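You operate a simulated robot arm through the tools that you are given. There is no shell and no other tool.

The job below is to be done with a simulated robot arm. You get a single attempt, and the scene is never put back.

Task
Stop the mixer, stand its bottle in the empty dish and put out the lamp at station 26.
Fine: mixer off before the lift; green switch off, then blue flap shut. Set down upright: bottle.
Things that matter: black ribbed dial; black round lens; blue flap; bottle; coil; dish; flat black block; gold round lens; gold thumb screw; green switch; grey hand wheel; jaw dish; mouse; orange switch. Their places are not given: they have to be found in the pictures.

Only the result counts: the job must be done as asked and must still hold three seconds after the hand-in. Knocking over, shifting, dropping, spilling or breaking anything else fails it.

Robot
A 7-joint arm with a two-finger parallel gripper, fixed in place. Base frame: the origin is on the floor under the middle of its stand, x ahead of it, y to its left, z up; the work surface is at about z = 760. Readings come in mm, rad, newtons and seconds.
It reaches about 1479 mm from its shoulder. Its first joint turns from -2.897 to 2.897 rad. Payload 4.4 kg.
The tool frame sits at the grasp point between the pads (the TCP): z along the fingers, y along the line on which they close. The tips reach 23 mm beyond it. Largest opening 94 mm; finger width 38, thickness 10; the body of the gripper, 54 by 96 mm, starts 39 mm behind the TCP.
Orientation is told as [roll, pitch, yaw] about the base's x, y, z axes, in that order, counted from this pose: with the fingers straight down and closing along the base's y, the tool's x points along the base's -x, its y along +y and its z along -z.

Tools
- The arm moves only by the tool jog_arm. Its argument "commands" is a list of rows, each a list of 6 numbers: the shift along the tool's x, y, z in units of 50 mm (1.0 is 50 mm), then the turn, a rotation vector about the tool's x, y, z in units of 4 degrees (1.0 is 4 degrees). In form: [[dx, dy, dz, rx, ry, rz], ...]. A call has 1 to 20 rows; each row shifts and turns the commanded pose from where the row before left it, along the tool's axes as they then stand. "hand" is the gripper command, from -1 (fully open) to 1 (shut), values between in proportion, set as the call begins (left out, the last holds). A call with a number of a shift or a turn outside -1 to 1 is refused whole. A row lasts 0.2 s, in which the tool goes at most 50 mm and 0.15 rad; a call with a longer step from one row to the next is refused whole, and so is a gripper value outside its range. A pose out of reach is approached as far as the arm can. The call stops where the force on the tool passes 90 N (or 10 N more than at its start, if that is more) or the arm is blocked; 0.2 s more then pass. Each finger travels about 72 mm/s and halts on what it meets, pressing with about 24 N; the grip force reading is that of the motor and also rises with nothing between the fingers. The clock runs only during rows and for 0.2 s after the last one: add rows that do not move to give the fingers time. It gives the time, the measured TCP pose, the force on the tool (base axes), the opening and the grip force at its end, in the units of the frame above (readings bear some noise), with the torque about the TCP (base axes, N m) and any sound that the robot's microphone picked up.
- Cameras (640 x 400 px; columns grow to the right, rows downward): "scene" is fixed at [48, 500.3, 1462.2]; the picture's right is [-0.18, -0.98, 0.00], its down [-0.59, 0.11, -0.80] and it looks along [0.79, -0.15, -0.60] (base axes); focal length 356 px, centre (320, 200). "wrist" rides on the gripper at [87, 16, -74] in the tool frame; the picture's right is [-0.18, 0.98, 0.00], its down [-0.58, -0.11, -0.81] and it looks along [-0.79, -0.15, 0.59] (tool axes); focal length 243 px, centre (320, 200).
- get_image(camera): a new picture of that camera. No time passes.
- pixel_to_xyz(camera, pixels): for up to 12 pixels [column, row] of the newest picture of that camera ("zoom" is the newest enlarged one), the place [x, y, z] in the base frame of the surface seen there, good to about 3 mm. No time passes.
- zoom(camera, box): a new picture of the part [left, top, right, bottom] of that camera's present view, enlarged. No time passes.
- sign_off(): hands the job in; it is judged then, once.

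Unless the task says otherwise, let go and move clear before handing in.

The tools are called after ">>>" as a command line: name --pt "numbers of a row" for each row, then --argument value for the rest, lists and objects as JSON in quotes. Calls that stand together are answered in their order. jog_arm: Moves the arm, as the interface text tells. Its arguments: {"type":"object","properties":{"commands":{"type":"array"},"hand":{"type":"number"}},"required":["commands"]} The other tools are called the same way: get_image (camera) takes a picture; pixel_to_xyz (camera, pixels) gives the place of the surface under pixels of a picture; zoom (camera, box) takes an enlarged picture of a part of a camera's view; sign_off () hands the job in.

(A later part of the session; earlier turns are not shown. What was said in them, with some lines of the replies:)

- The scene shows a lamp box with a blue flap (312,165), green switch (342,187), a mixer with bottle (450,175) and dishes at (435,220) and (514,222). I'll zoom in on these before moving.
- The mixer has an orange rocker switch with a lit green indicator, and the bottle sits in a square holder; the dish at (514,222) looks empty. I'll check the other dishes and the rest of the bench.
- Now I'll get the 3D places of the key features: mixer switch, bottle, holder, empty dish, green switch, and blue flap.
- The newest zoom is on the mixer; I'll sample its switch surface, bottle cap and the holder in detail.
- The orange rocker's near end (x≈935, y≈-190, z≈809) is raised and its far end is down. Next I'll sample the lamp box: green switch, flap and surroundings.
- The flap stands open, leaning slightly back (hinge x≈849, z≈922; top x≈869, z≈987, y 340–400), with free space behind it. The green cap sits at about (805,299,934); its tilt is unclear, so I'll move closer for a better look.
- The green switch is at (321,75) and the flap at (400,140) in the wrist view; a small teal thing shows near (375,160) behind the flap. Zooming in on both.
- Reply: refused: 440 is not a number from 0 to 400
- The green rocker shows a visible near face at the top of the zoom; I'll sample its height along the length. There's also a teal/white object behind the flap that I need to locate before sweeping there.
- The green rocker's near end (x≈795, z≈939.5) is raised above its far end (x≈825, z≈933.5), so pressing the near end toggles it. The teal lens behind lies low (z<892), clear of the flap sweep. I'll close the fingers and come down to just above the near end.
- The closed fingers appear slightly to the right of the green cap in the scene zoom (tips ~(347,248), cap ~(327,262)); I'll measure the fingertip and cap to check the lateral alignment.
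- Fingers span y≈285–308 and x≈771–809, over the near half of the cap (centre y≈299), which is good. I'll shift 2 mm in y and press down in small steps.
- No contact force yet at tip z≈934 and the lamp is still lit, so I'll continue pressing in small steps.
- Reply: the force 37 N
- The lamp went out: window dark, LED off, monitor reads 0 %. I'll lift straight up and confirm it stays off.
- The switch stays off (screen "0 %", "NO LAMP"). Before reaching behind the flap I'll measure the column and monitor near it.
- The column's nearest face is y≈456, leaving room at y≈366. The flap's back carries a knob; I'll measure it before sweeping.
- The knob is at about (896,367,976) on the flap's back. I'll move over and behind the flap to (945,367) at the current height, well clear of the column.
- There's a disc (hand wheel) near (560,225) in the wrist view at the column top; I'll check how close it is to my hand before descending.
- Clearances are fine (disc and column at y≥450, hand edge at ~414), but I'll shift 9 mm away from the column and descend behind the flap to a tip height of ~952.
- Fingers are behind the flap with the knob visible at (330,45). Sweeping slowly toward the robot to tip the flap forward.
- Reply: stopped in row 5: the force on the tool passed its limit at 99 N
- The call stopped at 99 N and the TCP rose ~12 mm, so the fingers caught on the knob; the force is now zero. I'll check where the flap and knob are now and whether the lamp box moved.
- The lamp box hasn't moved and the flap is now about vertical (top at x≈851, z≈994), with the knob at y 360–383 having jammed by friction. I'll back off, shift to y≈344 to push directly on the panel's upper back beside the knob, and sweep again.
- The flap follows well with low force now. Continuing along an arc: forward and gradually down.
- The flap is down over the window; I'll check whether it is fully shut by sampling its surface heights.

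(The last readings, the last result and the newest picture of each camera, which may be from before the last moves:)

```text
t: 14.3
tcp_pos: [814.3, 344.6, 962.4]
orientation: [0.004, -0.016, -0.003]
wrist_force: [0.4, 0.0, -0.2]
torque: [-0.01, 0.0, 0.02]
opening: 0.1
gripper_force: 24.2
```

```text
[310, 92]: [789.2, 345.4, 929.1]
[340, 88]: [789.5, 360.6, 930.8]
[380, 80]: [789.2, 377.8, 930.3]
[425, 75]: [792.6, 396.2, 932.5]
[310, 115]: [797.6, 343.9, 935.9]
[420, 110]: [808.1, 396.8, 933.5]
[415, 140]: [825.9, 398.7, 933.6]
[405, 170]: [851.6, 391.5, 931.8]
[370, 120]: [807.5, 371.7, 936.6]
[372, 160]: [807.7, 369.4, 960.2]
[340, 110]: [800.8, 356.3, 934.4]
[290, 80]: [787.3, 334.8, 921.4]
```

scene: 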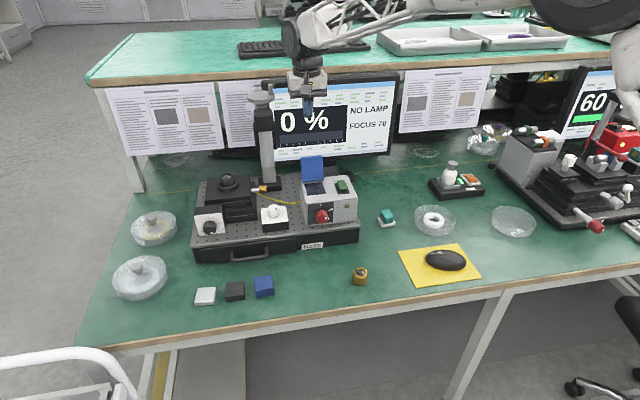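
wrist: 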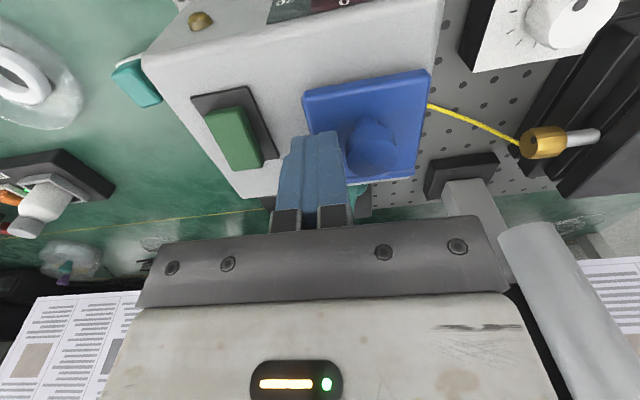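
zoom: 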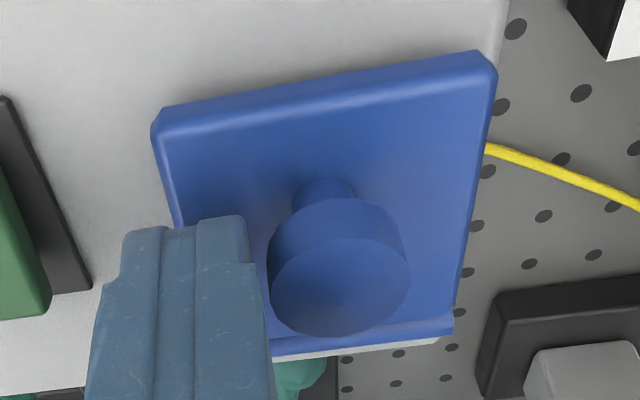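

The panel is level (z≈930–933 from x=789 to 851), so it appears shut. I'll press gently on its free end to make sure it's seated.

>>> jog_arm --pt "0.18 0.06 0 0 0 0" --pt "0 0 0.1 0 0 0" --pt "0 0 0.04 0 0 0" --pt "0 0 0.03 0 0 0" --pt "0 0 0 0 0 0"

```text
t: 15.5
tcp_pos: [806.4, 346.9, 959.5]
orientation: [0.007, -0.019, -0.002]
wrist_force: [-33.2, -1.7, 68.3]
torque: [0.78, -0.07, 0.41]
opening: 0.1
gripper_force: 24.1
```

It resists with 68 N at the panel height, so the flap is fully seated. Lifting straight off and checking.

>>> jog_arm --pt "0 0 -0.2 0 0 0" --pt "0 0 -0.6 0 0 0" --pt "0 0 -0.9 0 0 0" --pt "0 0 -0.9 0 0 0" --pt "0 0 0 0 0 0"

>>> get_image --camera "wrist"

>>> zoom --camera "scene" --box '[180, 120, 400, 260]'

```text
t: 16.7
tcp_pos: [804.2, 346.0, 1085.4]
orientation: [0.007, -0.016, -0.002]
wrist_force: [0.5, 0.1, -0.6]
torque: [-0.01, 0.0, 0.0]
opening: 0.0
gripper_force: 24.0
```

```text
taken
```

wrist: 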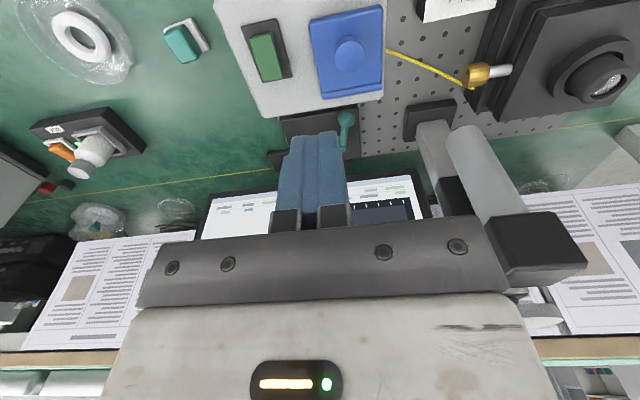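

```text
2.86 times, centred on (290, 190) of scene
```

zoom: 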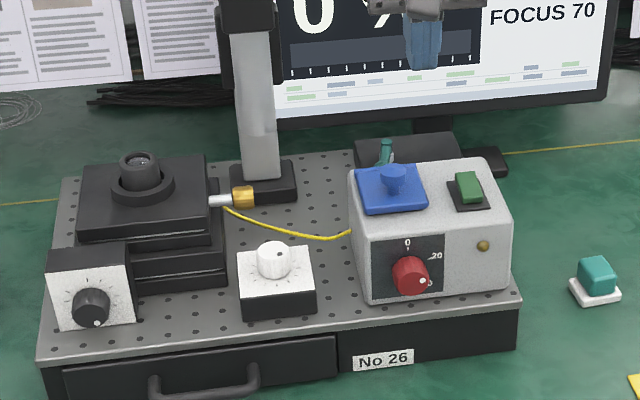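

Lamp done: flap shut, switch off, "0 %". Now I'll correct the small tilt and move at this height over to the mixer.

>>> jog_arm --pt "0 0 -0.3 0.1 0.23 0.03" --pt "-0.21 -0.89 0 0 0 0" --pt "-0.21 -0.89 0 0 0 0" --pt "-0.21 -0.89 0 0 0 0" --pt "-0.21 -0.89 0 0 0 0" --pt "-0.21 -0.89 0 0 0 0" --pt "-0.21 -0.89 0 0 0 0" --pt "-0.21 -0.89 0 0 0 0" --pt "-0.21 -0.89 0 0 0 0" --pt "-0.21 -0.89 0 0 0 0" --pt "-0.21 -0.89 0 0 0 0" --pt "-0.21 -0.89 0 0 0 0" --pt "-0.21 -0.89 0 0 0 0" --pt "0 0 0 0 0 0"

>>> get_image --camera "wrist"

>>> get_image --camera "scene"

```text
t: 19.7
tcp_pos: [927.4, -188.0, 1099.2]
orientation: [-0.003, -0.002, -0.003]
wrist_force: [0.2, 0.0, -0.5]
torque: [0.0, 0.01, -0.01]
opening: 0.0
gripper_force: 24.1
```

```text
taken
```

wrist: 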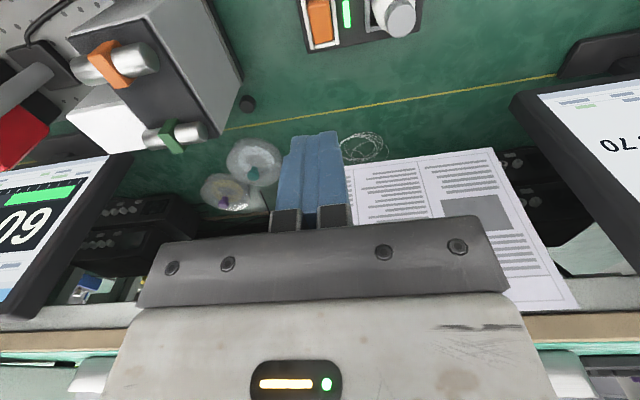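

```text
taken
```

scene: 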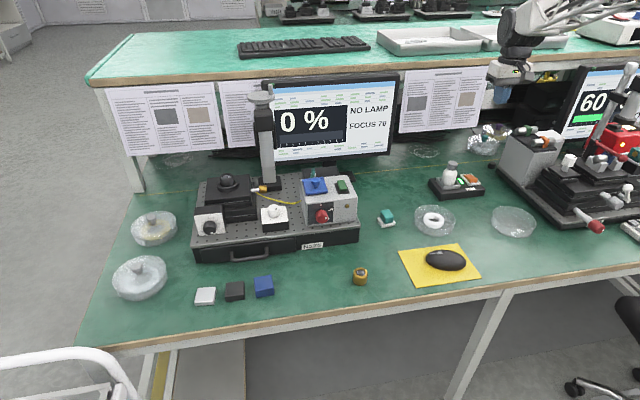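

I'll back up a bit and lower to get a good close view of the mixer, bottle and the grey box of the neighbouring station.

>>> jog_arm --pt "0.45 0.25 0.66 0 0 0" --pt "0.45 0.25 0.66 0 0 0" --pt "0.45 0.25 0.66 0 0 0" --pt "0 0 0 0 0 0"

>>> get_image --camera "wrist"

>>> zoom --camera "wrist" --box '[250, 50, 400, 144]'

```text
t: 20.7
tcp_pos: [860.1, -149.0, 1003.8]
orientation: [-0.001, 0.0, -0.005]
wrist_force: [-0.9, -0.8, -0.3]
torque: [-0.01, 0.05, 0.01]
opening: 0.2
gripper_force: 24.7
```

```text
taken
```

wrist: 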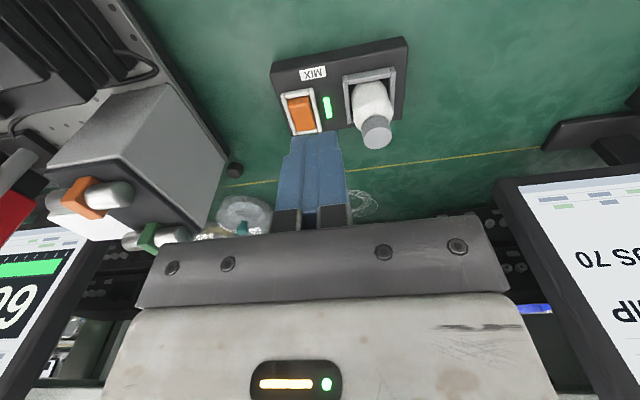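

```text
4.26 times, centred on (325, 97) of wrist
```

zoom: 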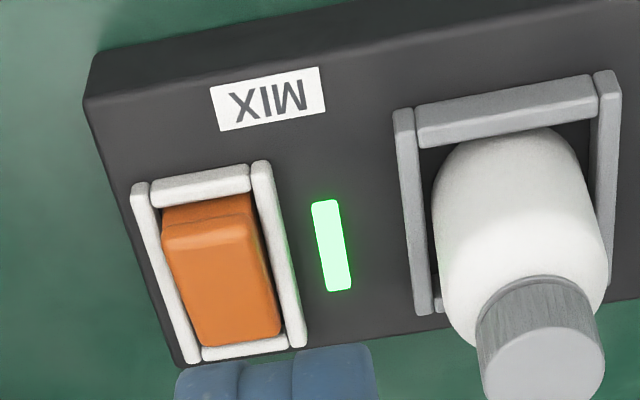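

>>> pixel_to_xyz --camera "zoom" --pixels '[[165, 215], [240, 200], [170, 240], [210, 232], [250, 220], [220, 270], [235, 310], [205, 335], [275, 325], [215, 192], [140, 200], [262, 175]]'

>>> pixel_to_xyz --camera "zoom" --pixels '[[405, 120], [605, 85], [500, 110], [520, 145], [500, 180], [480, 240], [545, 360], [490, 310], [600, 310], [590, 250], [445, 210], [420, 300]]'

>>> pixel_to_xyz --camera "wrist" --pixels '[[60, 160], [120, 160], [180, 90], [220, 155], [200, 230], [90, 195], [150, 235], [235, 170], [185, 110], [120, 195], [245, 215], [130, 100]]'

```text
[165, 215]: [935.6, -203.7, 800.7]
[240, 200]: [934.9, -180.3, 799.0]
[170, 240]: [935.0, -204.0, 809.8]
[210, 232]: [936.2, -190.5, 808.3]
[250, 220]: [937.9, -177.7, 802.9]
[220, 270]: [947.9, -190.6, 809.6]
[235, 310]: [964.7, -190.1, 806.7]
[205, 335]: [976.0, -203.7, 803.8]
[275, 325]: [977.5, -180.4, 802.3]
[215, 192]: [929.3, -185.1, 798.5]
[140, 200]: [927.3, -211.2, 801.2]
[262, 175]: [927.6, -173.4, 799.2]
```

```text
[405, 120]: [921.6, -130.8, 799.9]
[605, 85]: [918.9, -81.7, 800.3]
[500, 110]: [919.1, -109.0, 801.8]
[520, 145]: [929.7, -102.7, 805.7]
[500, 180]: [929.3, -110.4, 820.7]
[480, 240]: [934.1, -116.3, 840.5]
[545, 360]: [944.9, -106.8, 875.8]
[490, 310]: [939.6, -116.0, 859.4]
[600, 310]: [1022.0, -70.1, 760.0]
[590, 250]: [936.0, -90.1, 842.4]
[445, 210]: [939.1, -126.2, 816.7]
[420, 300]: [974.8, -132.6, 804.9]
```

```text
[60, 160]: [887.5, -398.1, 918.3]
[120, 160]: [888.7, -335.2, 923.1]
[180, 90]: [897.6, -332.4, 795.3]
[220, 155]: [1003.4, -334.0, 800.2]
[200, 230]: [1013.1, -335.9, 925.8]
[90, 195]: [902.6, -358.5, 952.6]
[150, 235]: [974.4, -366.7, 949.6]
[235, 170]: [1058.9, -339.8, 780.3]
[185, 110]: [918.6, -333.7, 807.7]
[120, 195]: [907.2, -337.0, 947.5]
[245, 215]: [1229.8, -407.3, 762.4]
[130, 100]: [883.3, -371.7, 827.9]
```

Rocker spans x 935–977, y -204…-178, near end raised (z≈810), bezel at z≈799; the bottle is centred about (949,-104) with radius ~21 and cap top z≈876. I'll come down above the rocker's near end.

>>> jog_arm --pt "-0.74 -0.42 0.2 0 0 0" --pt "-0.74 -0.42 0.2 0 0 0" --pt "0 0 0.66 0 0 0" --pt "0 0 0.66 0 0 0" --pt "0 0 0.66 0 0 0" --pt "0 0 0.66 0 0 0" --pt "0 0 0 0 0 0"

>>> zoom --camera "wrist" --box '[230, 40, 430, 165]'

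>>> zoom --camera "scene" --box '[420, 110, 520, 200]'

```text
t: 22.3
tcp_pos: [933.7, -192.4, 850.7]
orientation: [-0.001, -0.002, -0.002]
wrist_force: [0.8, 0.6, 0.0]
torque: [0.02, 0.01, -0.03]
opening: 0.1
gripper_force: 24.6
```

```text
3.20 times, centred on (330, 102) of wrist
```

zoom: 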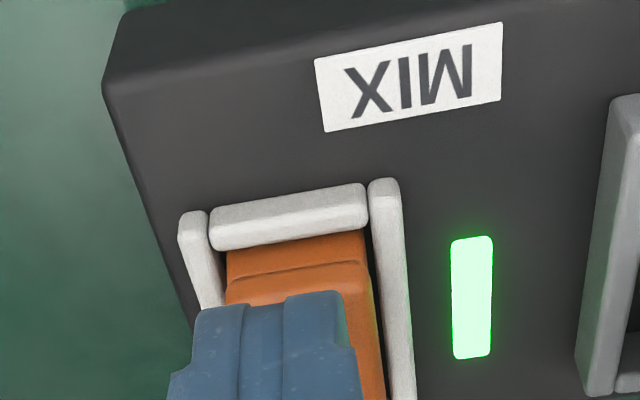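

```text
4.44 times, centred on (470, 155) of scene
```

zoom: 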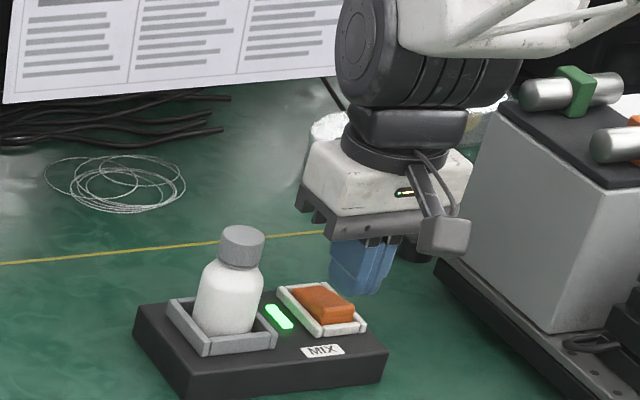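

Well aligned with the rocker's near end. Pressing down in small steps.

>>> jog_arm --pt "0 0.03 0.15 0 0 0" --pt "0 0 0.13 0 0 0" --pt "0 0 0.04 0 0 0" --pt "0 0 0.04 0 0 0" --pt "0 0 0.04 0 0 0" --pt "0 0 0 0 0 0"

>>> zoom --camera "scene" --box '[420, 110, 520, 200]'

```text
t: 23.7
tcp_pos: [934.3, -190.8, 830.6]
orientation: [-0.003, -0.001, -0.004]
wrist_force: [0.2, -0.3, 0.1]
torque: [0.02, 0.0, -0.02]
opening: 0.0
gripper_force: 23.6
```

```text
4.44 times, centred on (470, 155) of scene
```

zoom: 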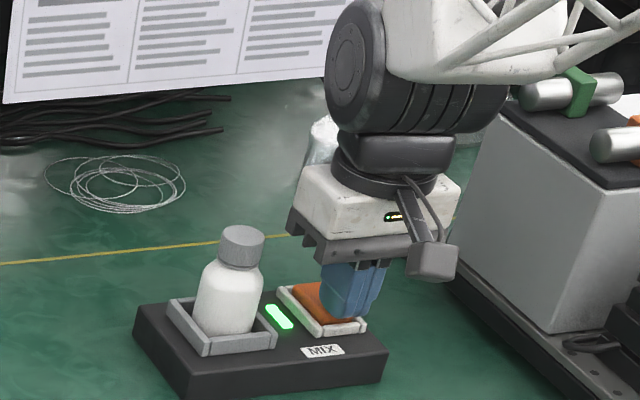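

The mixer light is still on and there's no force yet (tip ≈ 807.6). Pressing a few millimetres more.

>>> jog_arm --pt "0 0 0.04 0 0 0" --pt "0 0 0.03 0 0 0" --pt "0 0 0 0 0 0"

>>> zoom --camera "scene" --box '[420, 110, 520, 200]'

```text
t: 24.5
tcp_pos: [935.6, -192.7, 829.5]
orientation: [-0.003, -0.003, -0.003]
wrist_force: [-13.5, 1.8, 31.0]
torque: [0.04, -0.23, 0.02]
opening: 0.1
gripper_force: 24.4
```

```text
4.44 times, centred on (470, 155) of scene
```

zoom: 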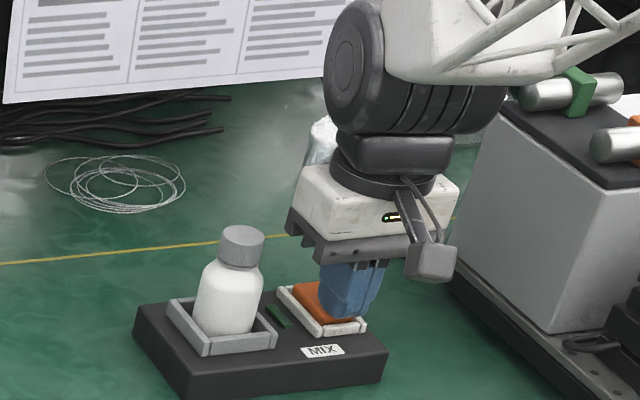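

The mixer indicator has gone dark. Lifting off, then opening the fingers above before going to the bottle.

>>> jog_arm --pt "0 0 -0.3 0 0 0" --pt "0 0 -0.6 0 0 0" --pt "0 0 -0.8 0 0 0" --pt "0 0 -0.8 0 0 0" --pt "0.8 0.3 0 0 0 0" --pt "0.6 0.3 0 0 0 0" --pt "0 0 0 0 0 0"

>>> jog_arm --pt "0 0 0 0 0 0" --pt "0 0 0 0 0 0" --pt "0 0 0 0 0 0" --pt "0 0 0 0 0 0" --hand -1

>>> get_image --camera "wrist"

>>> zoom --camera "scene" --box '[420, 145, 510, 205]'

```text
t: 26.1
tcp_pos: [864.5, -159.9, 949.8]
orientation: [-0.002, -0.002, -0.003]
wrist_force: [-0.2, 0.0, 0.0]
torque: [0.0, -0.03, -0.01]
opening: 0.1
gripper_force: 24.0
```

```text
t: 27.1
tcp_pos: [865.5, -160.2, 951.2]
orientation: [-0.002, -0.003, -0.004]
wrist_force: [-0.2, 0.0, -0.5]
torque: [-0.03, -0.01, 0.0]
opening: 94.0
gripper_force: 0.1
```

```text
taken
```

wrist: 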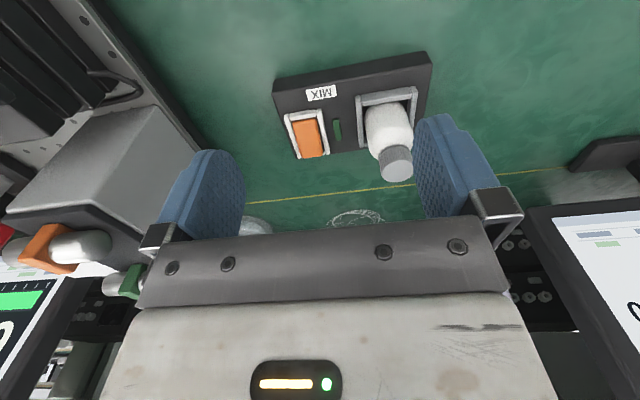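

```text
6.67 times, centred on (465, 175) of scene
```

zoom: 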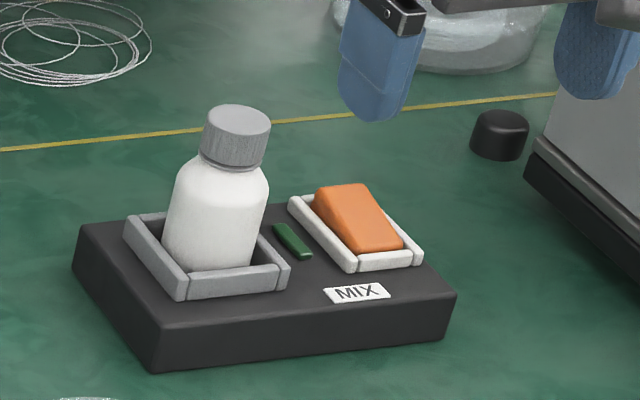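

Mixer is off (rocker tipped, indicator dark at (337,130)). Now I'll measure the bottle carefully for the grasp.

>>> zoom --camera "wrist" --box '[340, 80, 440, 190]'

>>> pixel_to_xyz --camera "wrist" --pixels '[[398, 168], [385, 162], [409, 158], [390, 178], [395, 178], [368, 120], [413, 118], [390, 112], [368, 140], [411, 140], [390, 140], [388, 104]]'

>>> pixel_to_xyz --camera "scene" --pixels '[[447, 163], [459, 164], [452, 162], [451, 166], [444, 178], [458, 178], [452, 180], [450, 172], [446, 174], [460, 174], [440, 182], [432, 178]]'

```text
3.64 times, centred on (390, 135) of wrist
```

zoom: 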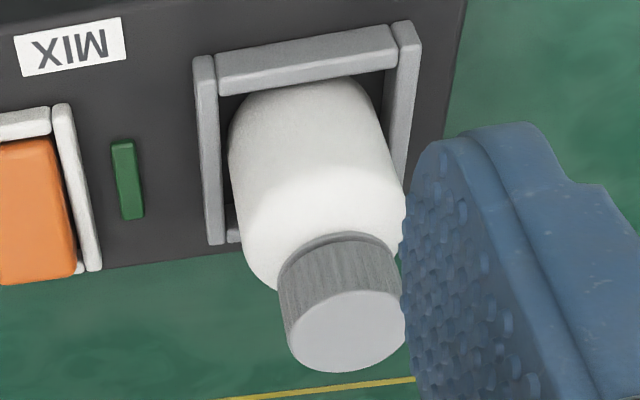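

```text
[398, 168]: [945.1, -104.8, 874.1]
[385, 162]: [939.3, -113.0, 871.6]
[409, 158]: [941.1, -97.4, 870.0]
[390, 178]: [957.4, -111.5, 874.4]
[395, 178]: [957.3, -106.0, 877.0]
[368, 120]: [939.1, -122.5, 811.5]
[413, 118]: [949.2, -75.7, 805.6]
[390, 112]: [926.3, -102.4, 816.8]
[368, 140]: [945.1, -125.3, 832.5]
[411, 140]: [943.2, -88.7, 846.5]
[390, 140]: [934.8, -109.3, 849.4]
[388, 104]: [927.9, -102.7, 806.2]
```

```text
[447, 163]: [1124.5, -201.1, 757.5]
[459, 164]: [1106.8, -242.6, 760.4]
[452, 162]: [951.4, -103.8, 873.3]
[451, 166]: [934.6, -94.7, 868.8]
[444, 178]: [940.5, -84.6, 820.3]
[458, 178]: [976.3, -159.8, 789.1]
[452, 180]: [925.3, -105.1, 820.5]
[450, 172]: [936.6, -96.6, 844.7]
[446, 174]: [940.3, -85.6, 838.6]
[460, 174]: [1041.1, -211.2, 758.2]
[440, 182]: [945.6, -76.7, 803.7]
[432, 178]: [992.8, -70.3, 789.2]
```

Bottle axis is at about (948,-104.7), radius ~21, cap top ~876. I'll move above it with open fingers and check the alignment.

>>> jog_arm --pt "-0.55 0.371 0 0 0 0" --pt "-0.55 0.371 0 0 0 0" --pt "-0.55 0.371 0 0 0 0" --pt "0 0 0.4 0 0 0" --pt "0 0 0 0 0 0"

>>> get_image --camera "wrist"

>>> zoom --camera "scene" --box '[400, 110, 520, 205]'

```text
t: 28.3
tcp_pos: [948.7, -106.2, 931.9]
orientation: [-0.001, -0.001, -0.004]
wrist_force: [0.7, -0.2, 0.0]
torque: [-0.03, -0.01, -0.01]
opening: 94.0
gripper_force: 0.0
```

```text
taken
```

wrist: 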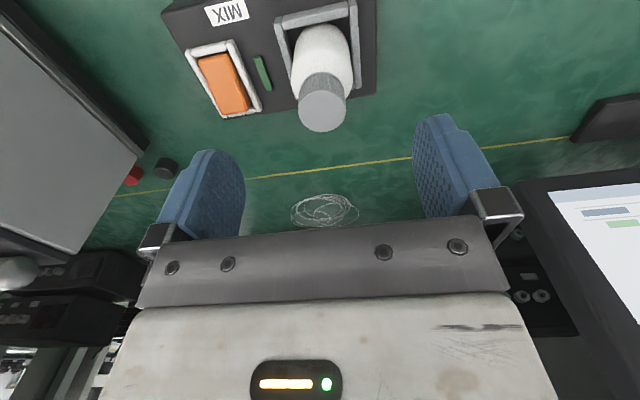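

```text
4.21 times, centred on (460, 158) of scene
```

zoom: 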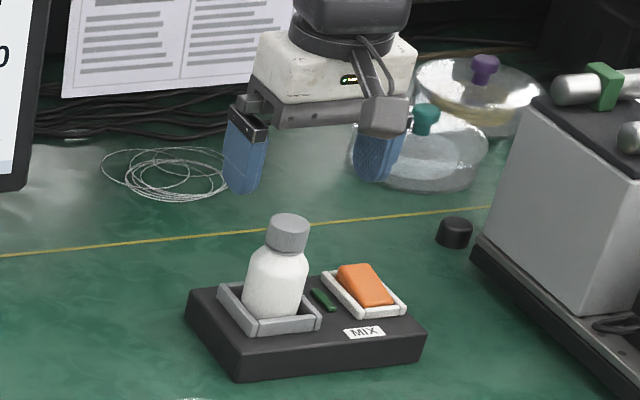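

I'll verify the cap centre from this viewpoint before descending.

>>> pixel_to_xyz --camera "wrist" --pixels '[[323, 110], [323, 92], [323, 128], [302, 112], [344, 108], [323, 118], [323, 103], [296, 80], [350, 65], [325, 40], [299, 60], [330, 60]]'

>>> zoom --camera "wrist" --box '[260, 0, 380, 140]'

```text
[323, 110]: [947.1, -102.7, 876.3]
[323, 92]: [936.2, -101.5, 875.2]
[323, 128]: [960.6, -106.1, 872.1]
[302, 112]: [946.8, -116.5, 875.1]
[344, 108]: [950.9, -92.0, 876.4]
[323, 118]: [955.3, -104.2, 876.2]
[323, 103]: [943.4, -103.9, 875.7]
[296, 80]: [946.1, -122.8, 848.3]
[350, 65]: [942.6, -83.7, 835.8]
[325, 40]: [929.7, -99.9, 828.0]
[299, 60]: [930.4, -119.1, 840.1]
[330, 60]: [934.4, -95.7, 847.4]
```

```text
2.86 times, centred on (320, 70) of wrist
```

zoom: 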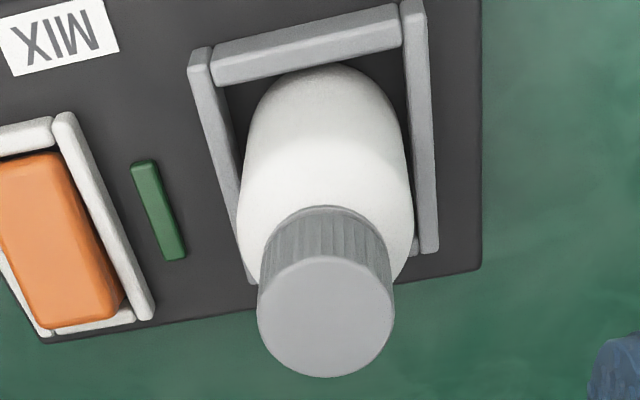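

Cap centre is (948,-104), 2 mm from my TCP. Correcting and descending to TCP z≈843 (palm stays ~6 mm above the cap, tips above the holder walls).

>>> jog_arm --pt "0 0.04 0.4 0 0 0" --pt "0 0 0.5 0 0 0" --pt "0 0 0.45 0 0 0" --pt "0 0 0.3 0 0 0" --pt "0 0 0.12 0 0 0" --pt "0 0 0 0 0 0"

>>> zoom --camera "scene" --box '[400, 120, 500, 205]'

>>> get_image --camera "wrist"

```text
t: 29.7
tcp_pos: [949.5, -103.0, 842.4]
orientation: [-0.001, -0.001, -0.003]
wrist_force: [-0.4, -0.3, -0.2]
torque: [-0.03, 0.02, 0.02]
opening: 94.0
gripper_force: 0.0
```

```text
4.71 times, centred on (450, 162) of scene
```

zoom: 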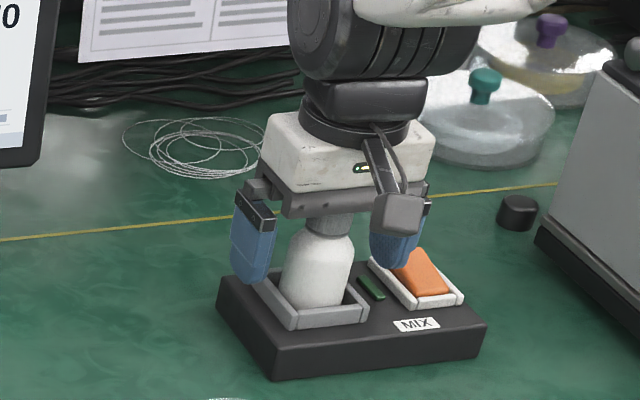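

```text
taken
```

wrist: 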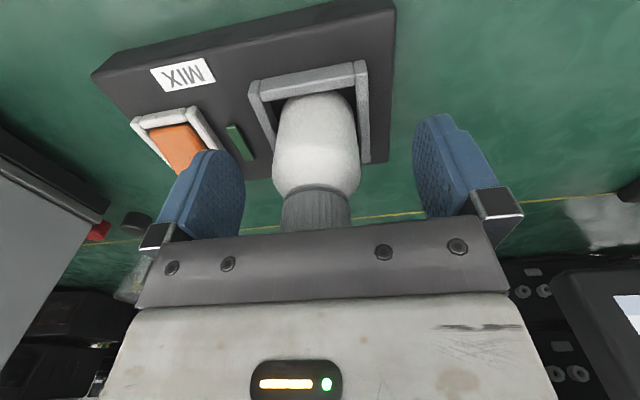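

Positioned around the bottle with no contact. Closing the gripper on the body.

>>> jog_arm --pt "0 0 0 0 0 0" --pt "0 0 0 0 0 0" --pt "0 0 0 0 0 0" --pt "0 0 0 0 0 0" --pt "0 0 0 0 0 0" --hand 1

>>> zoom --camera "scene" --box '[400, 120, 500, 205]'

>>> get_image --camera "wrist"

```text
t: 30.9
tcp_pos: [948.5, -103.6, 842.3]
orientation: [-0.002, -0.001, -0.002]
wrist_force: [-0.2, -1.2, 0.8]
torque: [-0.06, -0.04, -0.02]
opening: 42.6
gripper_force: 24.1
```

```text
4.71 times, centred on (450, 162) of scene
```

zoom: 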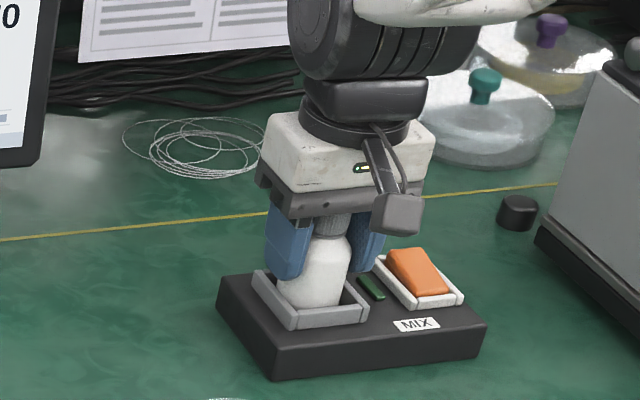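

```text
taken
```

wrist: 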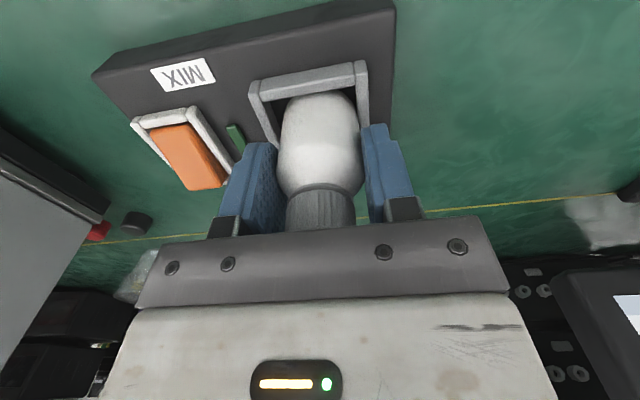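

Bottle gripped (opening 42.6 mm, 24 N). Lifting straight up, slowly at first.

>>> jog_arm --pt "0 0 -0.1 0 0 0" --pt "0 0 -0.2 0 0 0" --pt "0 0 -0.3 0 0 0" --pt "0 0 -0.5 0 0 0" --pt "0 0 -0.5 0 0 0" --pt "0 0 -0.5 0 0 0" --pt "0 0 0 0 0 0"

>>> zoom --camera "scene" --box '[390, 80, 530, 205]'

>>> get_image --camera "wrist"

```text
t: 32.5
tcp_pos: [946.8, -103.5, 948.7]
orientation: [-0.001, -0.001, -0.004]
wrist_force: [-0.1, -0.7, -0.3]
torque: [0.02, -0.01, 0.05]
opening: 42.5
gripper_force: 24.0
```

```text
3.20 times, centred on (460, 142) of scene
```

zoom: 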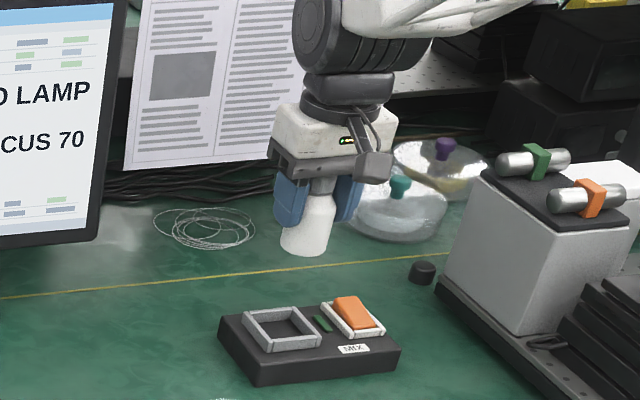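

```text
taken
```

wrist: 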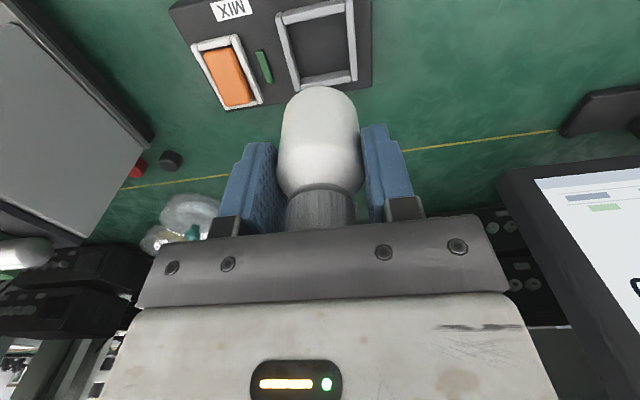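

The bottle is out of the holder and hanging upright. Now I'll measure the holder floor, bottle bottom and the empty dish.

>>> pixel_to_xyz --camera "zoom" --pixels '[[283, 328], [290, 325], [300, 252], [285, 248], [320, 250], [310, 225], [303, 245]]'

>>> zoom --camera "scene" --box '[470, 190, 560, 246]'

>>> pixel_to_xyz --camera "zoom" --pixels '[[165, 160], [250, 118], [350, 132], [430, 180], [470, 240], [440, 285], [370, 292], [260, 265], [190, 215], [300, 230], [320, 335], [150, 225]]'

```text
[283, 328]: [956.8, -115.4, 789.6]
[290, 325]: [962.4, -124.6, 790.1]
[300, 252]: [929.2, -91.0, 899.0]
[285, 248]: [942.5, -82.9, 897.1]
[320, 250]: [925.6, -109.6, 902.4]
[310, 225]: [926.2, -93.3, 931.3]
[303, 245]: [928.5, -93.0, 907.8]
```

```text
7.11 times, centred on (515, 218) of scene
```

zoom: 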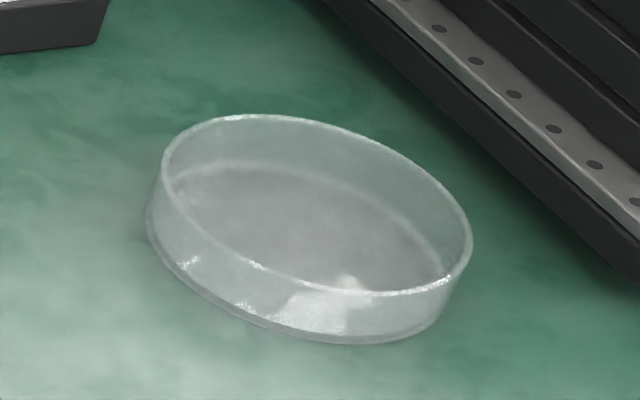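

```text
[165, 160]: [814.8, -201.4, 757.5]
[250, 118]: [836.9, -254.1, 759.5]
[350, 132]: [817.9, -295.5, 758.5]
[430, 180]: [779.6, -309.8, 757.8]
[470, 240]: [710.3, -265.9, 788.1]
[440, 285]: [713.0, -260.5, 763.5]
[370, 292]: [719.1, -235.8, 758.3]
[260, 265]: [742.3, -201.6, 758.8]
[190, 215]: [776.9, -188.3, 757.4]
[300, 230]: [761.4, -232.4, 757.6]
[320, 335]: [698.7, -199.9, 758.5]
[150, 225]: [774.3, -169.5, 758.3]
```

Holder floor is z≈790, so the bottle bottom is ~52 mm below the TCP. The dish centre estimates to about (746,-220) with rim z≈788 and radius ~58. I'll carry the bottle to just short of the dish to see it with the wrist camera.

>>> jog_arm --pt "0.3 -0.13 -0.03 0 0 0" --pt "0.6 -0.25 -0.03 0 0 0" --pt "0.62 -0.25 -0.03 0 0 0" --pt "0.62 -0.25 -0.03 0 0 0" --pt "0.62 -0.25 -0.03 0 0 0" --pt "0.62 -0.25 -0.03 0 0 0" --pt "0.62 -0.25 0 0 0 0" --pt "0.6 -0.25 0 0 0 0" --pt "0.34 -0.13 0 0 0 0" --pt "0 0 0 0 0 0"

>>> get_image --camera "wrist"

>>> get_image --camera "scene"

```text
t: 34.7
tcp_pos: [701.1, -203.3, 958.0]
orientation: [-0.002, -0.001, -0.004]
wrist_force: [-0.7, 0.3, -0.4]
torque: [-0.01, -0.03, 0.01]
opening: 42.3
gripper_force: 24.6
```

```text
taken
```

wrist: 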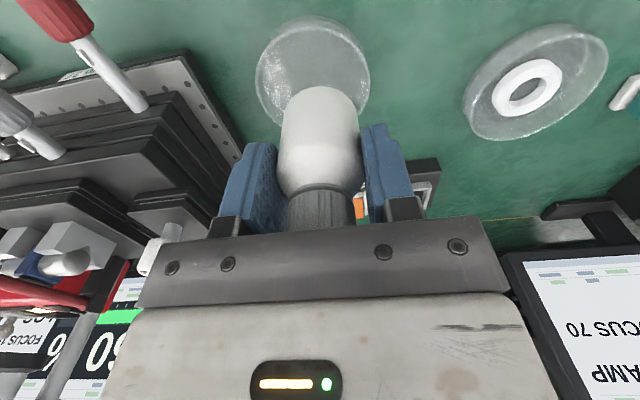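

```text
taken
```

scene: 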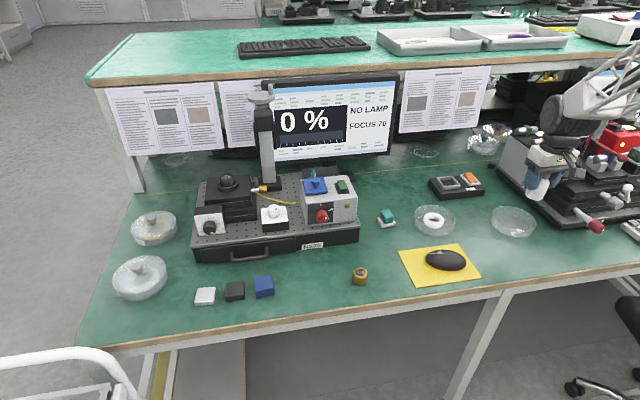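

The dish shows at (313,70) in the wrist view, partly behind the bottle. Zooming and sampling its rim and the neighbouring red-tipped handle.

>>> zoom --camera "wrist" --box '[240, 5, 390, 145]'

>>> pixel_to_xyz --camera "wrist" --pixels '[[257, 72], [262, 50], [285, 24], [313, 16], [340, 24], [362, 48], [369, 70], [366, 100], [270, 110], [310, 50], [280, 75], [350, 75]]'

>>> pixel_to_xyz --camera "wrist" --pixels '[[60, 10], [85, 30], [110, 70], [140, 105], [190, 60], [230, 150], [180, 110], [200, 140], [150, 200], [170, 230], [205, 190], [80, 75]]'

```text
2.86 times, centred on (315, 75) of wrist
```

zoom: 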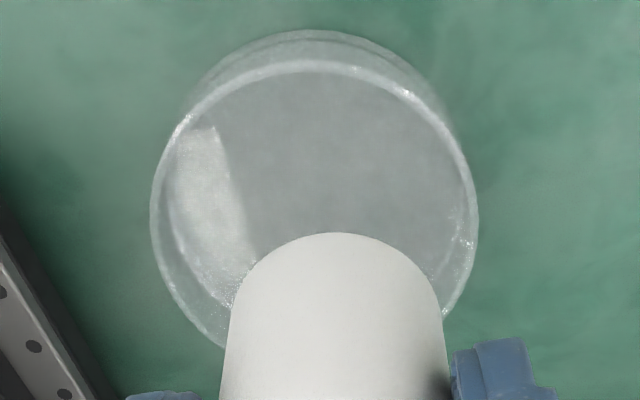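

```text
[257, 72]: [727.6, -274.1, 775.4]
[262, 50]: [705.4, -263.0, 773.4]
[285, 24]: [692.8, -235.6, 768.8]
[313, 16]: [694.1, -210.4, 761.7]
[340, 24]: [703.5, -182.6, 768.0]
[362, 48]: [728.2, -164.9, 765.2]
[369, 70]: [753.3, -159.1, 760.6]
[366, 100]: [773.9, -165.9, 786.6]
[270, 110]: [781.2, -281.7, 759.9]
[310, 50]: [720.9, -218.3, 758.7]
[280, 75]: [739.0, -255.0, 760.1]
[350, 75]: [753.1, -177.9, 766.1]
```

```text
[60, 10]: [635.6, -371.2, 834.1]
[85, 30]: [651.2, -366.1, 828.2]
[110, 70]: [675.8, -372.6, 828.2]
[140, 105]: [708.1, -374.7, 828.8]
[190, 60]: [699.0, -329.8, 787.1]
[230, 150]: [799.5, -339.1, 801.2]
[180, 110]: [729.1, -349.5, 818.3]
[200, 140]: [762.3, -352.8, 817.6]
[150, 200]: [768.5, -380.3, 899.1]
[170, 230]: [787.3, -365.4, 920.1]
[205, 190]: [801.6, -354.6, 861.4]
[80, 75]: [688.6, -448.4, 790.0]
```

The dish fit gives centre ≈ (747,-219.5), radius ~58, rim ≈787, with neighbours well clear (y < -330). Moving above the centre and lowering until the bottle base is ~15 mm above the dish floor.

>>> jog_arm --pt "-0.46 -0.162 0 0 0 0" --pt "-0.46 -0.162 0 0 0 0" --pt "0 0 0 0 0 0" --pt "0 0 0.5 0 0 0" --pt "0 0 0.5 0 0 0" --pt "0 0 0.5 0 0 0" --pt "0 0 0 0 0 0"

>>> get_image --camera "wrist"

>>> zoom --camera "scene" --box '[460, 130, 580, 250]'

```text
t: 36.3
tcp_pos: [746.0, -220.0, 881.9]
orientation: [0.0, -0.001, -0.005]
wrist_force: [-0.3, 0.5, 0.3]
torque: [0.01, -0.02, -0.01]
opening: 42.5
gripper_force: 23.9
```

```text
taken
```

wrist: 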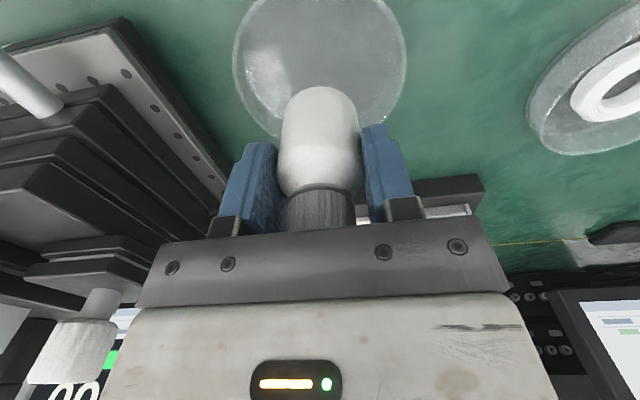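

```text
3.33 times, centred on (520, 190) of scene
```

zoom: 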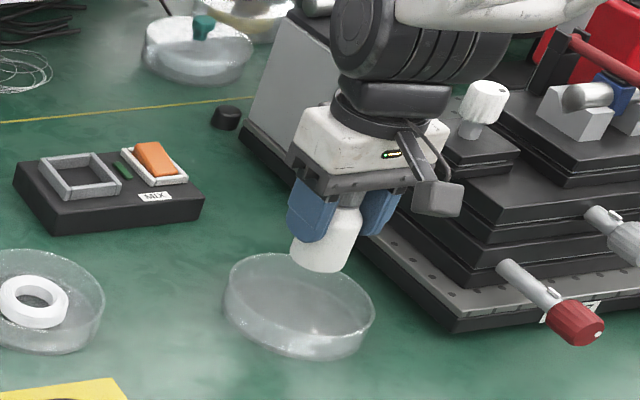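

Bottle is centred over the dish. Lowering slowly until the base is just above the dish floor.

>>> jog_arm --pt "0 0 0.4 0 0 0" --pt "0 0 0.4 0 0 0" --pt "0 0 0.2 0 0 0" --pt "0 0 0.1 0 0 0" --pt "0 0 0.06 0 0 0" --pt "0 0 0 0 0 0"

>>> zoom --camera "scene" --box '[460, 150, 580, 250]'

>>> get_image --camera "wrist"

```text
t: 37.7
tcp_pos: [748.3, -220.2, 823.5]
orientation: [-0.002, -0.001, -0.002]
wrist_force: [0.2, -0.3, 0.2]
torque: [-0.03, 0.02, -0.01]
opening: 42.4
gripper_force: 24.4
```

```text
4.00 times, centred on (520, 200) of scene
```

zoom: 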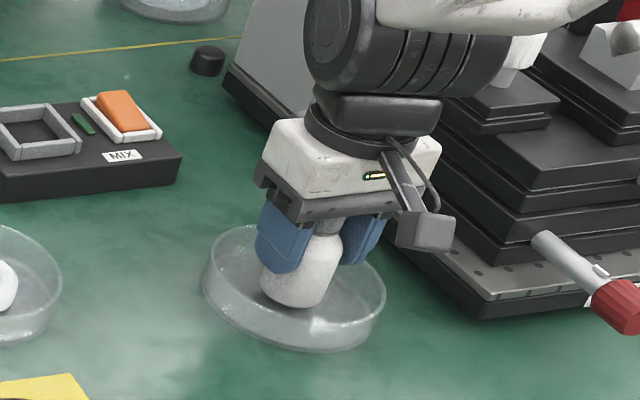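

```text
taken
```

wrist: 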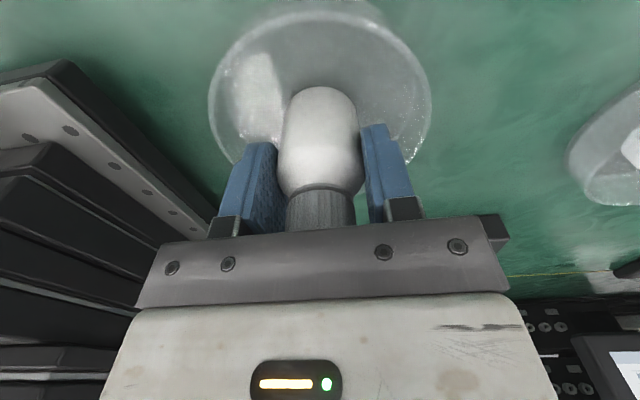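

The bottle is inside the dish, base ~8 mm above its floor. Feeling down in small steps for contact.

>>> jog_arm --pt "0 0 0.04 0 0 0" --pt "0 0 0.03 0 0 0" --pt "0 0 0.03 0 0 0" --pt "0 0 0 0 0 0"

```text
t: 38.7
tcp_pos: [746.9, -219.4, 819.2]
orientation: [-0.002, -0.003, -0.004]
wrist_force: [-0.1, -0.4, -0.3]
torque: [0.02, 0.03, -0.03]
opening: 42.3
gripper_force: 24.6
```

No contact yet at TCP z≈819. Continuing in 1–1.5 mm steps.

>>> jog_arm --pt "0 0 0.03 0 0 0" --pt "0 0 0.02 0 0 0" --pt "0 0 0 0 0 0"

```text
t: 39.5
tcp_pos: [746.8, -217.7, 818.1]
orientation: [0.001, -0.003, -0.004]
wrist_force: [0.5, -0.6, 4.9]
torque: [0.02, -0.09, -0.01]
opening: 42.2
gripper_force: 23.7
```

Light contact (4.9 N upward): the bottle is standing on the dish floor. Opening partially so the fingers stay inside the dish rim.

>>> jog_arm --pt "0 0 0 0 0 0" --pt "0 0 0 0 0 0" --pt "0 0 0 0 0 0" --hand -0.32

>>> get_image --camera "wrist"

>>> zoom --camera "scene" --box '[460, 150, 580, 250]'

```text
t: 40.3
tcp_pos: [747.7, -219.1, 817.2]
orientation: [-0.002, 0.0, -0.002]
wrist_force: [0.3, -0.9, -0.3]
torque: [-0.01, -0.01, 0.0]
opening: 61.9
gripper_force: 0.0
```

```text
taken
```

wrist: 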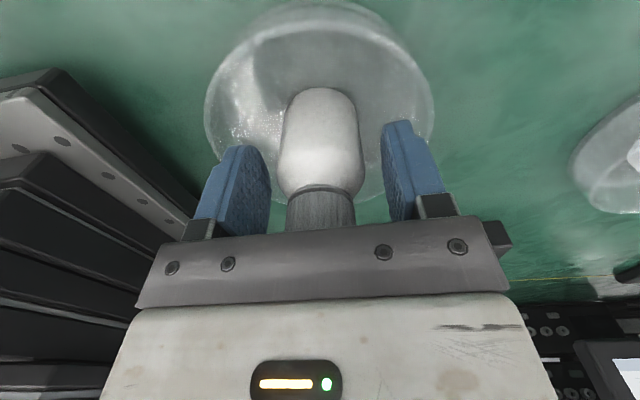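

```text
4.00 times, centred on (520, 200) of scene
```

zoom: 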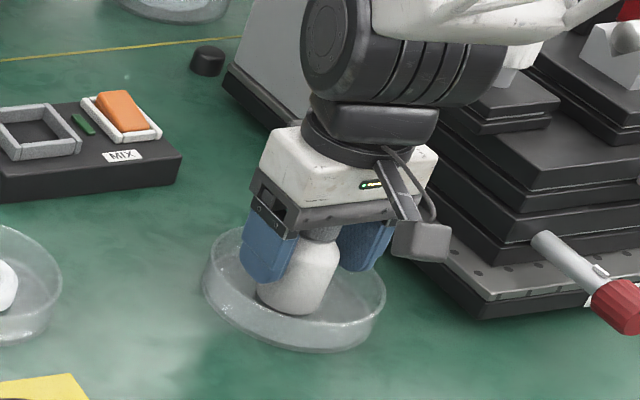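

Released with ~10 mm clearance each side and the bottle stands upright. Rising straight up.

>>> jog_arm --pt "0 0 -0.2 0 0 0" --pt "0 0 -0.4 0 0 0" --pt "0 0 -0.6 0 0 0" --pt "0 0 -0.8 0 0 0" --pt "0 0 -0.8 0 0 0" --pt "0 0 -0.8 0 0 0" --pt "0 0 0 0 0 0"

>>> get_image --camera "wrist"

>>> get_image --camera "scene"

>>> zoom --camera "scene" --box '[460, 150, 580, 250]'

```text
t: 41.9
tcp_pos: [747.9, -218.0, 997.1]
orientation: [-0.002, 0.0, -0.005]
wrist_force: [-0.3, 0.0, -0.1]
torque: [-0.02, 0.03, 0.01]
opening: 61.8
gripper_force: 0.0
```

```text
taken
```

wrist: 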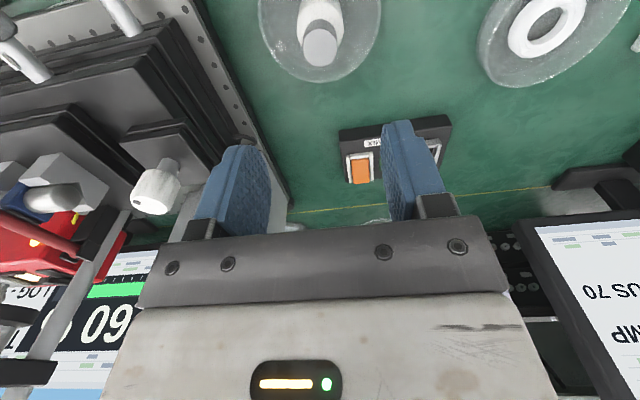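

```text
taken
```

scene: 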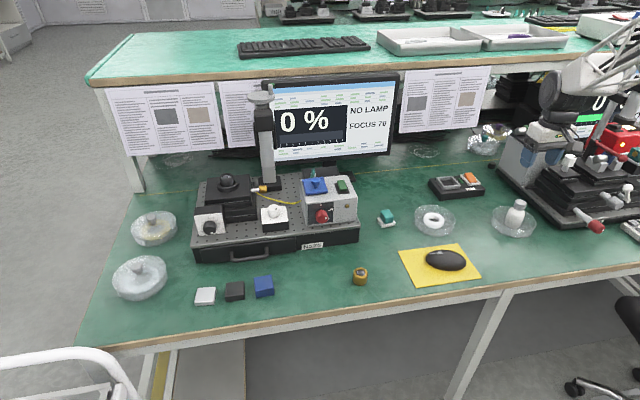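

```text
4.00 times, centred on (520, 200) of scene
```

zoom: 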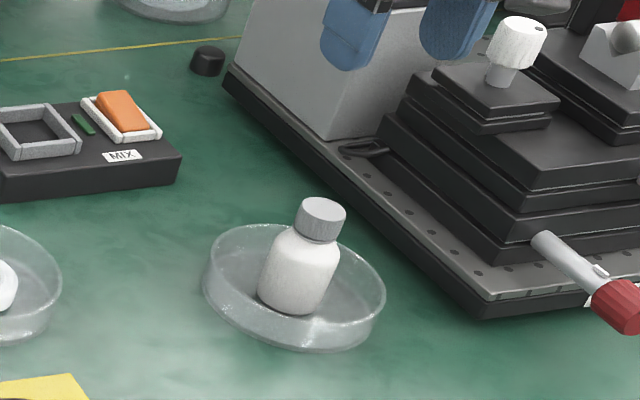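

The bottle stands upright in the dish, the mixer is off and empty, and the hand is clear. A last close check of station 26 and the bottle.

>>> jog_arm --pt "0.5 0.5 -0.6 0 0 0" --pt "0.5 0.5 -0.6 0 0 0" --pt "0 0 0 0 0 0" --pt "0 0 0 0 0 0" --pt "0 0 0 0 0 0" --pt "0 0 0 0 0 0"

>>> zoom --camera "scene" --box '[180, 130, 400, 270]'

>>> zoom --camera "scene" --box '[400, 150, 560, 250]'

>>> pixel_to_xyz --camera "scene" --pixels '[[520, 203], [514, 217], [316, 190], [310, 191], [322, 190], [514, 225]]'

```text
t: 43.3
tcp_pos: [697.4, -168.9, 1058.1]
orientation: [-0.003, -0.002, -0.002]
wrist_force: [-0.2, 0.8, -0.3]
torque: [0.01, 0.01, -0.01]
opening: 62.2
gripper_force: 0.1
```

```text
2.86 times, centred on (290, 200) of scene
```

zoom: 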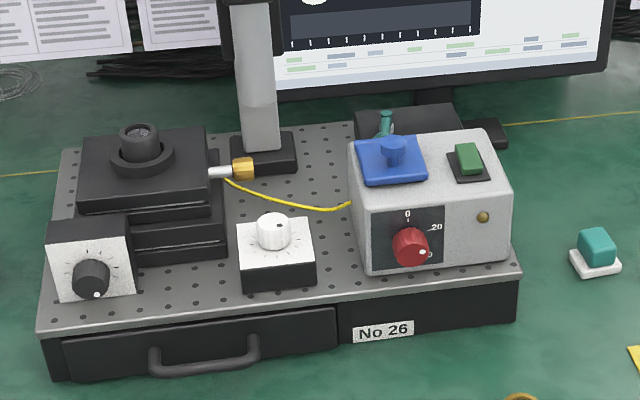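

```text
4.00 times, centred on (480, 200) of scene
```

zoom: 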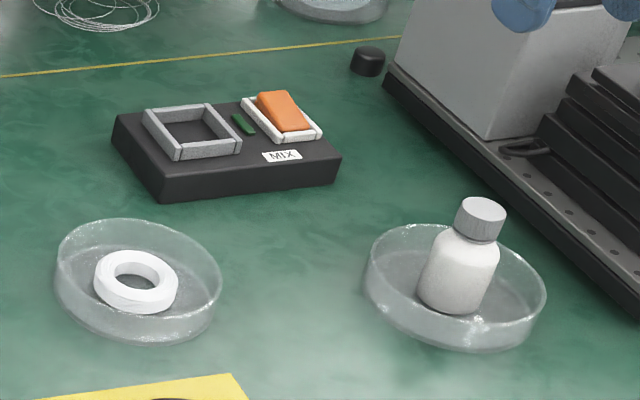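

```text
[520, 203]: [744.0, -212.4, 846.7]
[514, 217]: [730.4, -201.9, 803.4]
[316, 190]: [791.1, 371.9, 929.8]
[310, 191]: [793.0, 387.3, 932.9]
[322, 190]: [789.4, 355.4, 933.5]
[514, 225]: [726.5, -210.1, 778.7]
```

The pictures show everything in its final state: lamp box switch off, flap shut (front edge z≈930–933), mixer off with its holder empty, and the bottle upright in the formerly empty dish with the hand well clear. Handing in.

>>> sign_off

```text
The job is handed in.
```

The whole job is done and handed in. The sign-off only confirmed it was received, so I don't have the verdict.

- **Lamp at station 26:** I turned the green switch off first, then closed the blue flap. The lamp window is dark and the screen reads "0 %" and "NO LAMP".
- **Mixer:** it was off before I lifted the bottle. Its indicator is dark and the holder is empty.
- **Bottle:** it stands upright near the middle of the dish that was empty.

**Flap contact:** on my first try at the flap, the fingers jammed against its knob and the arm stopped at 99 N. I backed off and pushed on the panel beside the knob instead, and it then closed without trouble. The lamp box measured in the same place after the jam.

Nothing else looks moved or knocked over in the final pictures, and the hand is well clear of everything.
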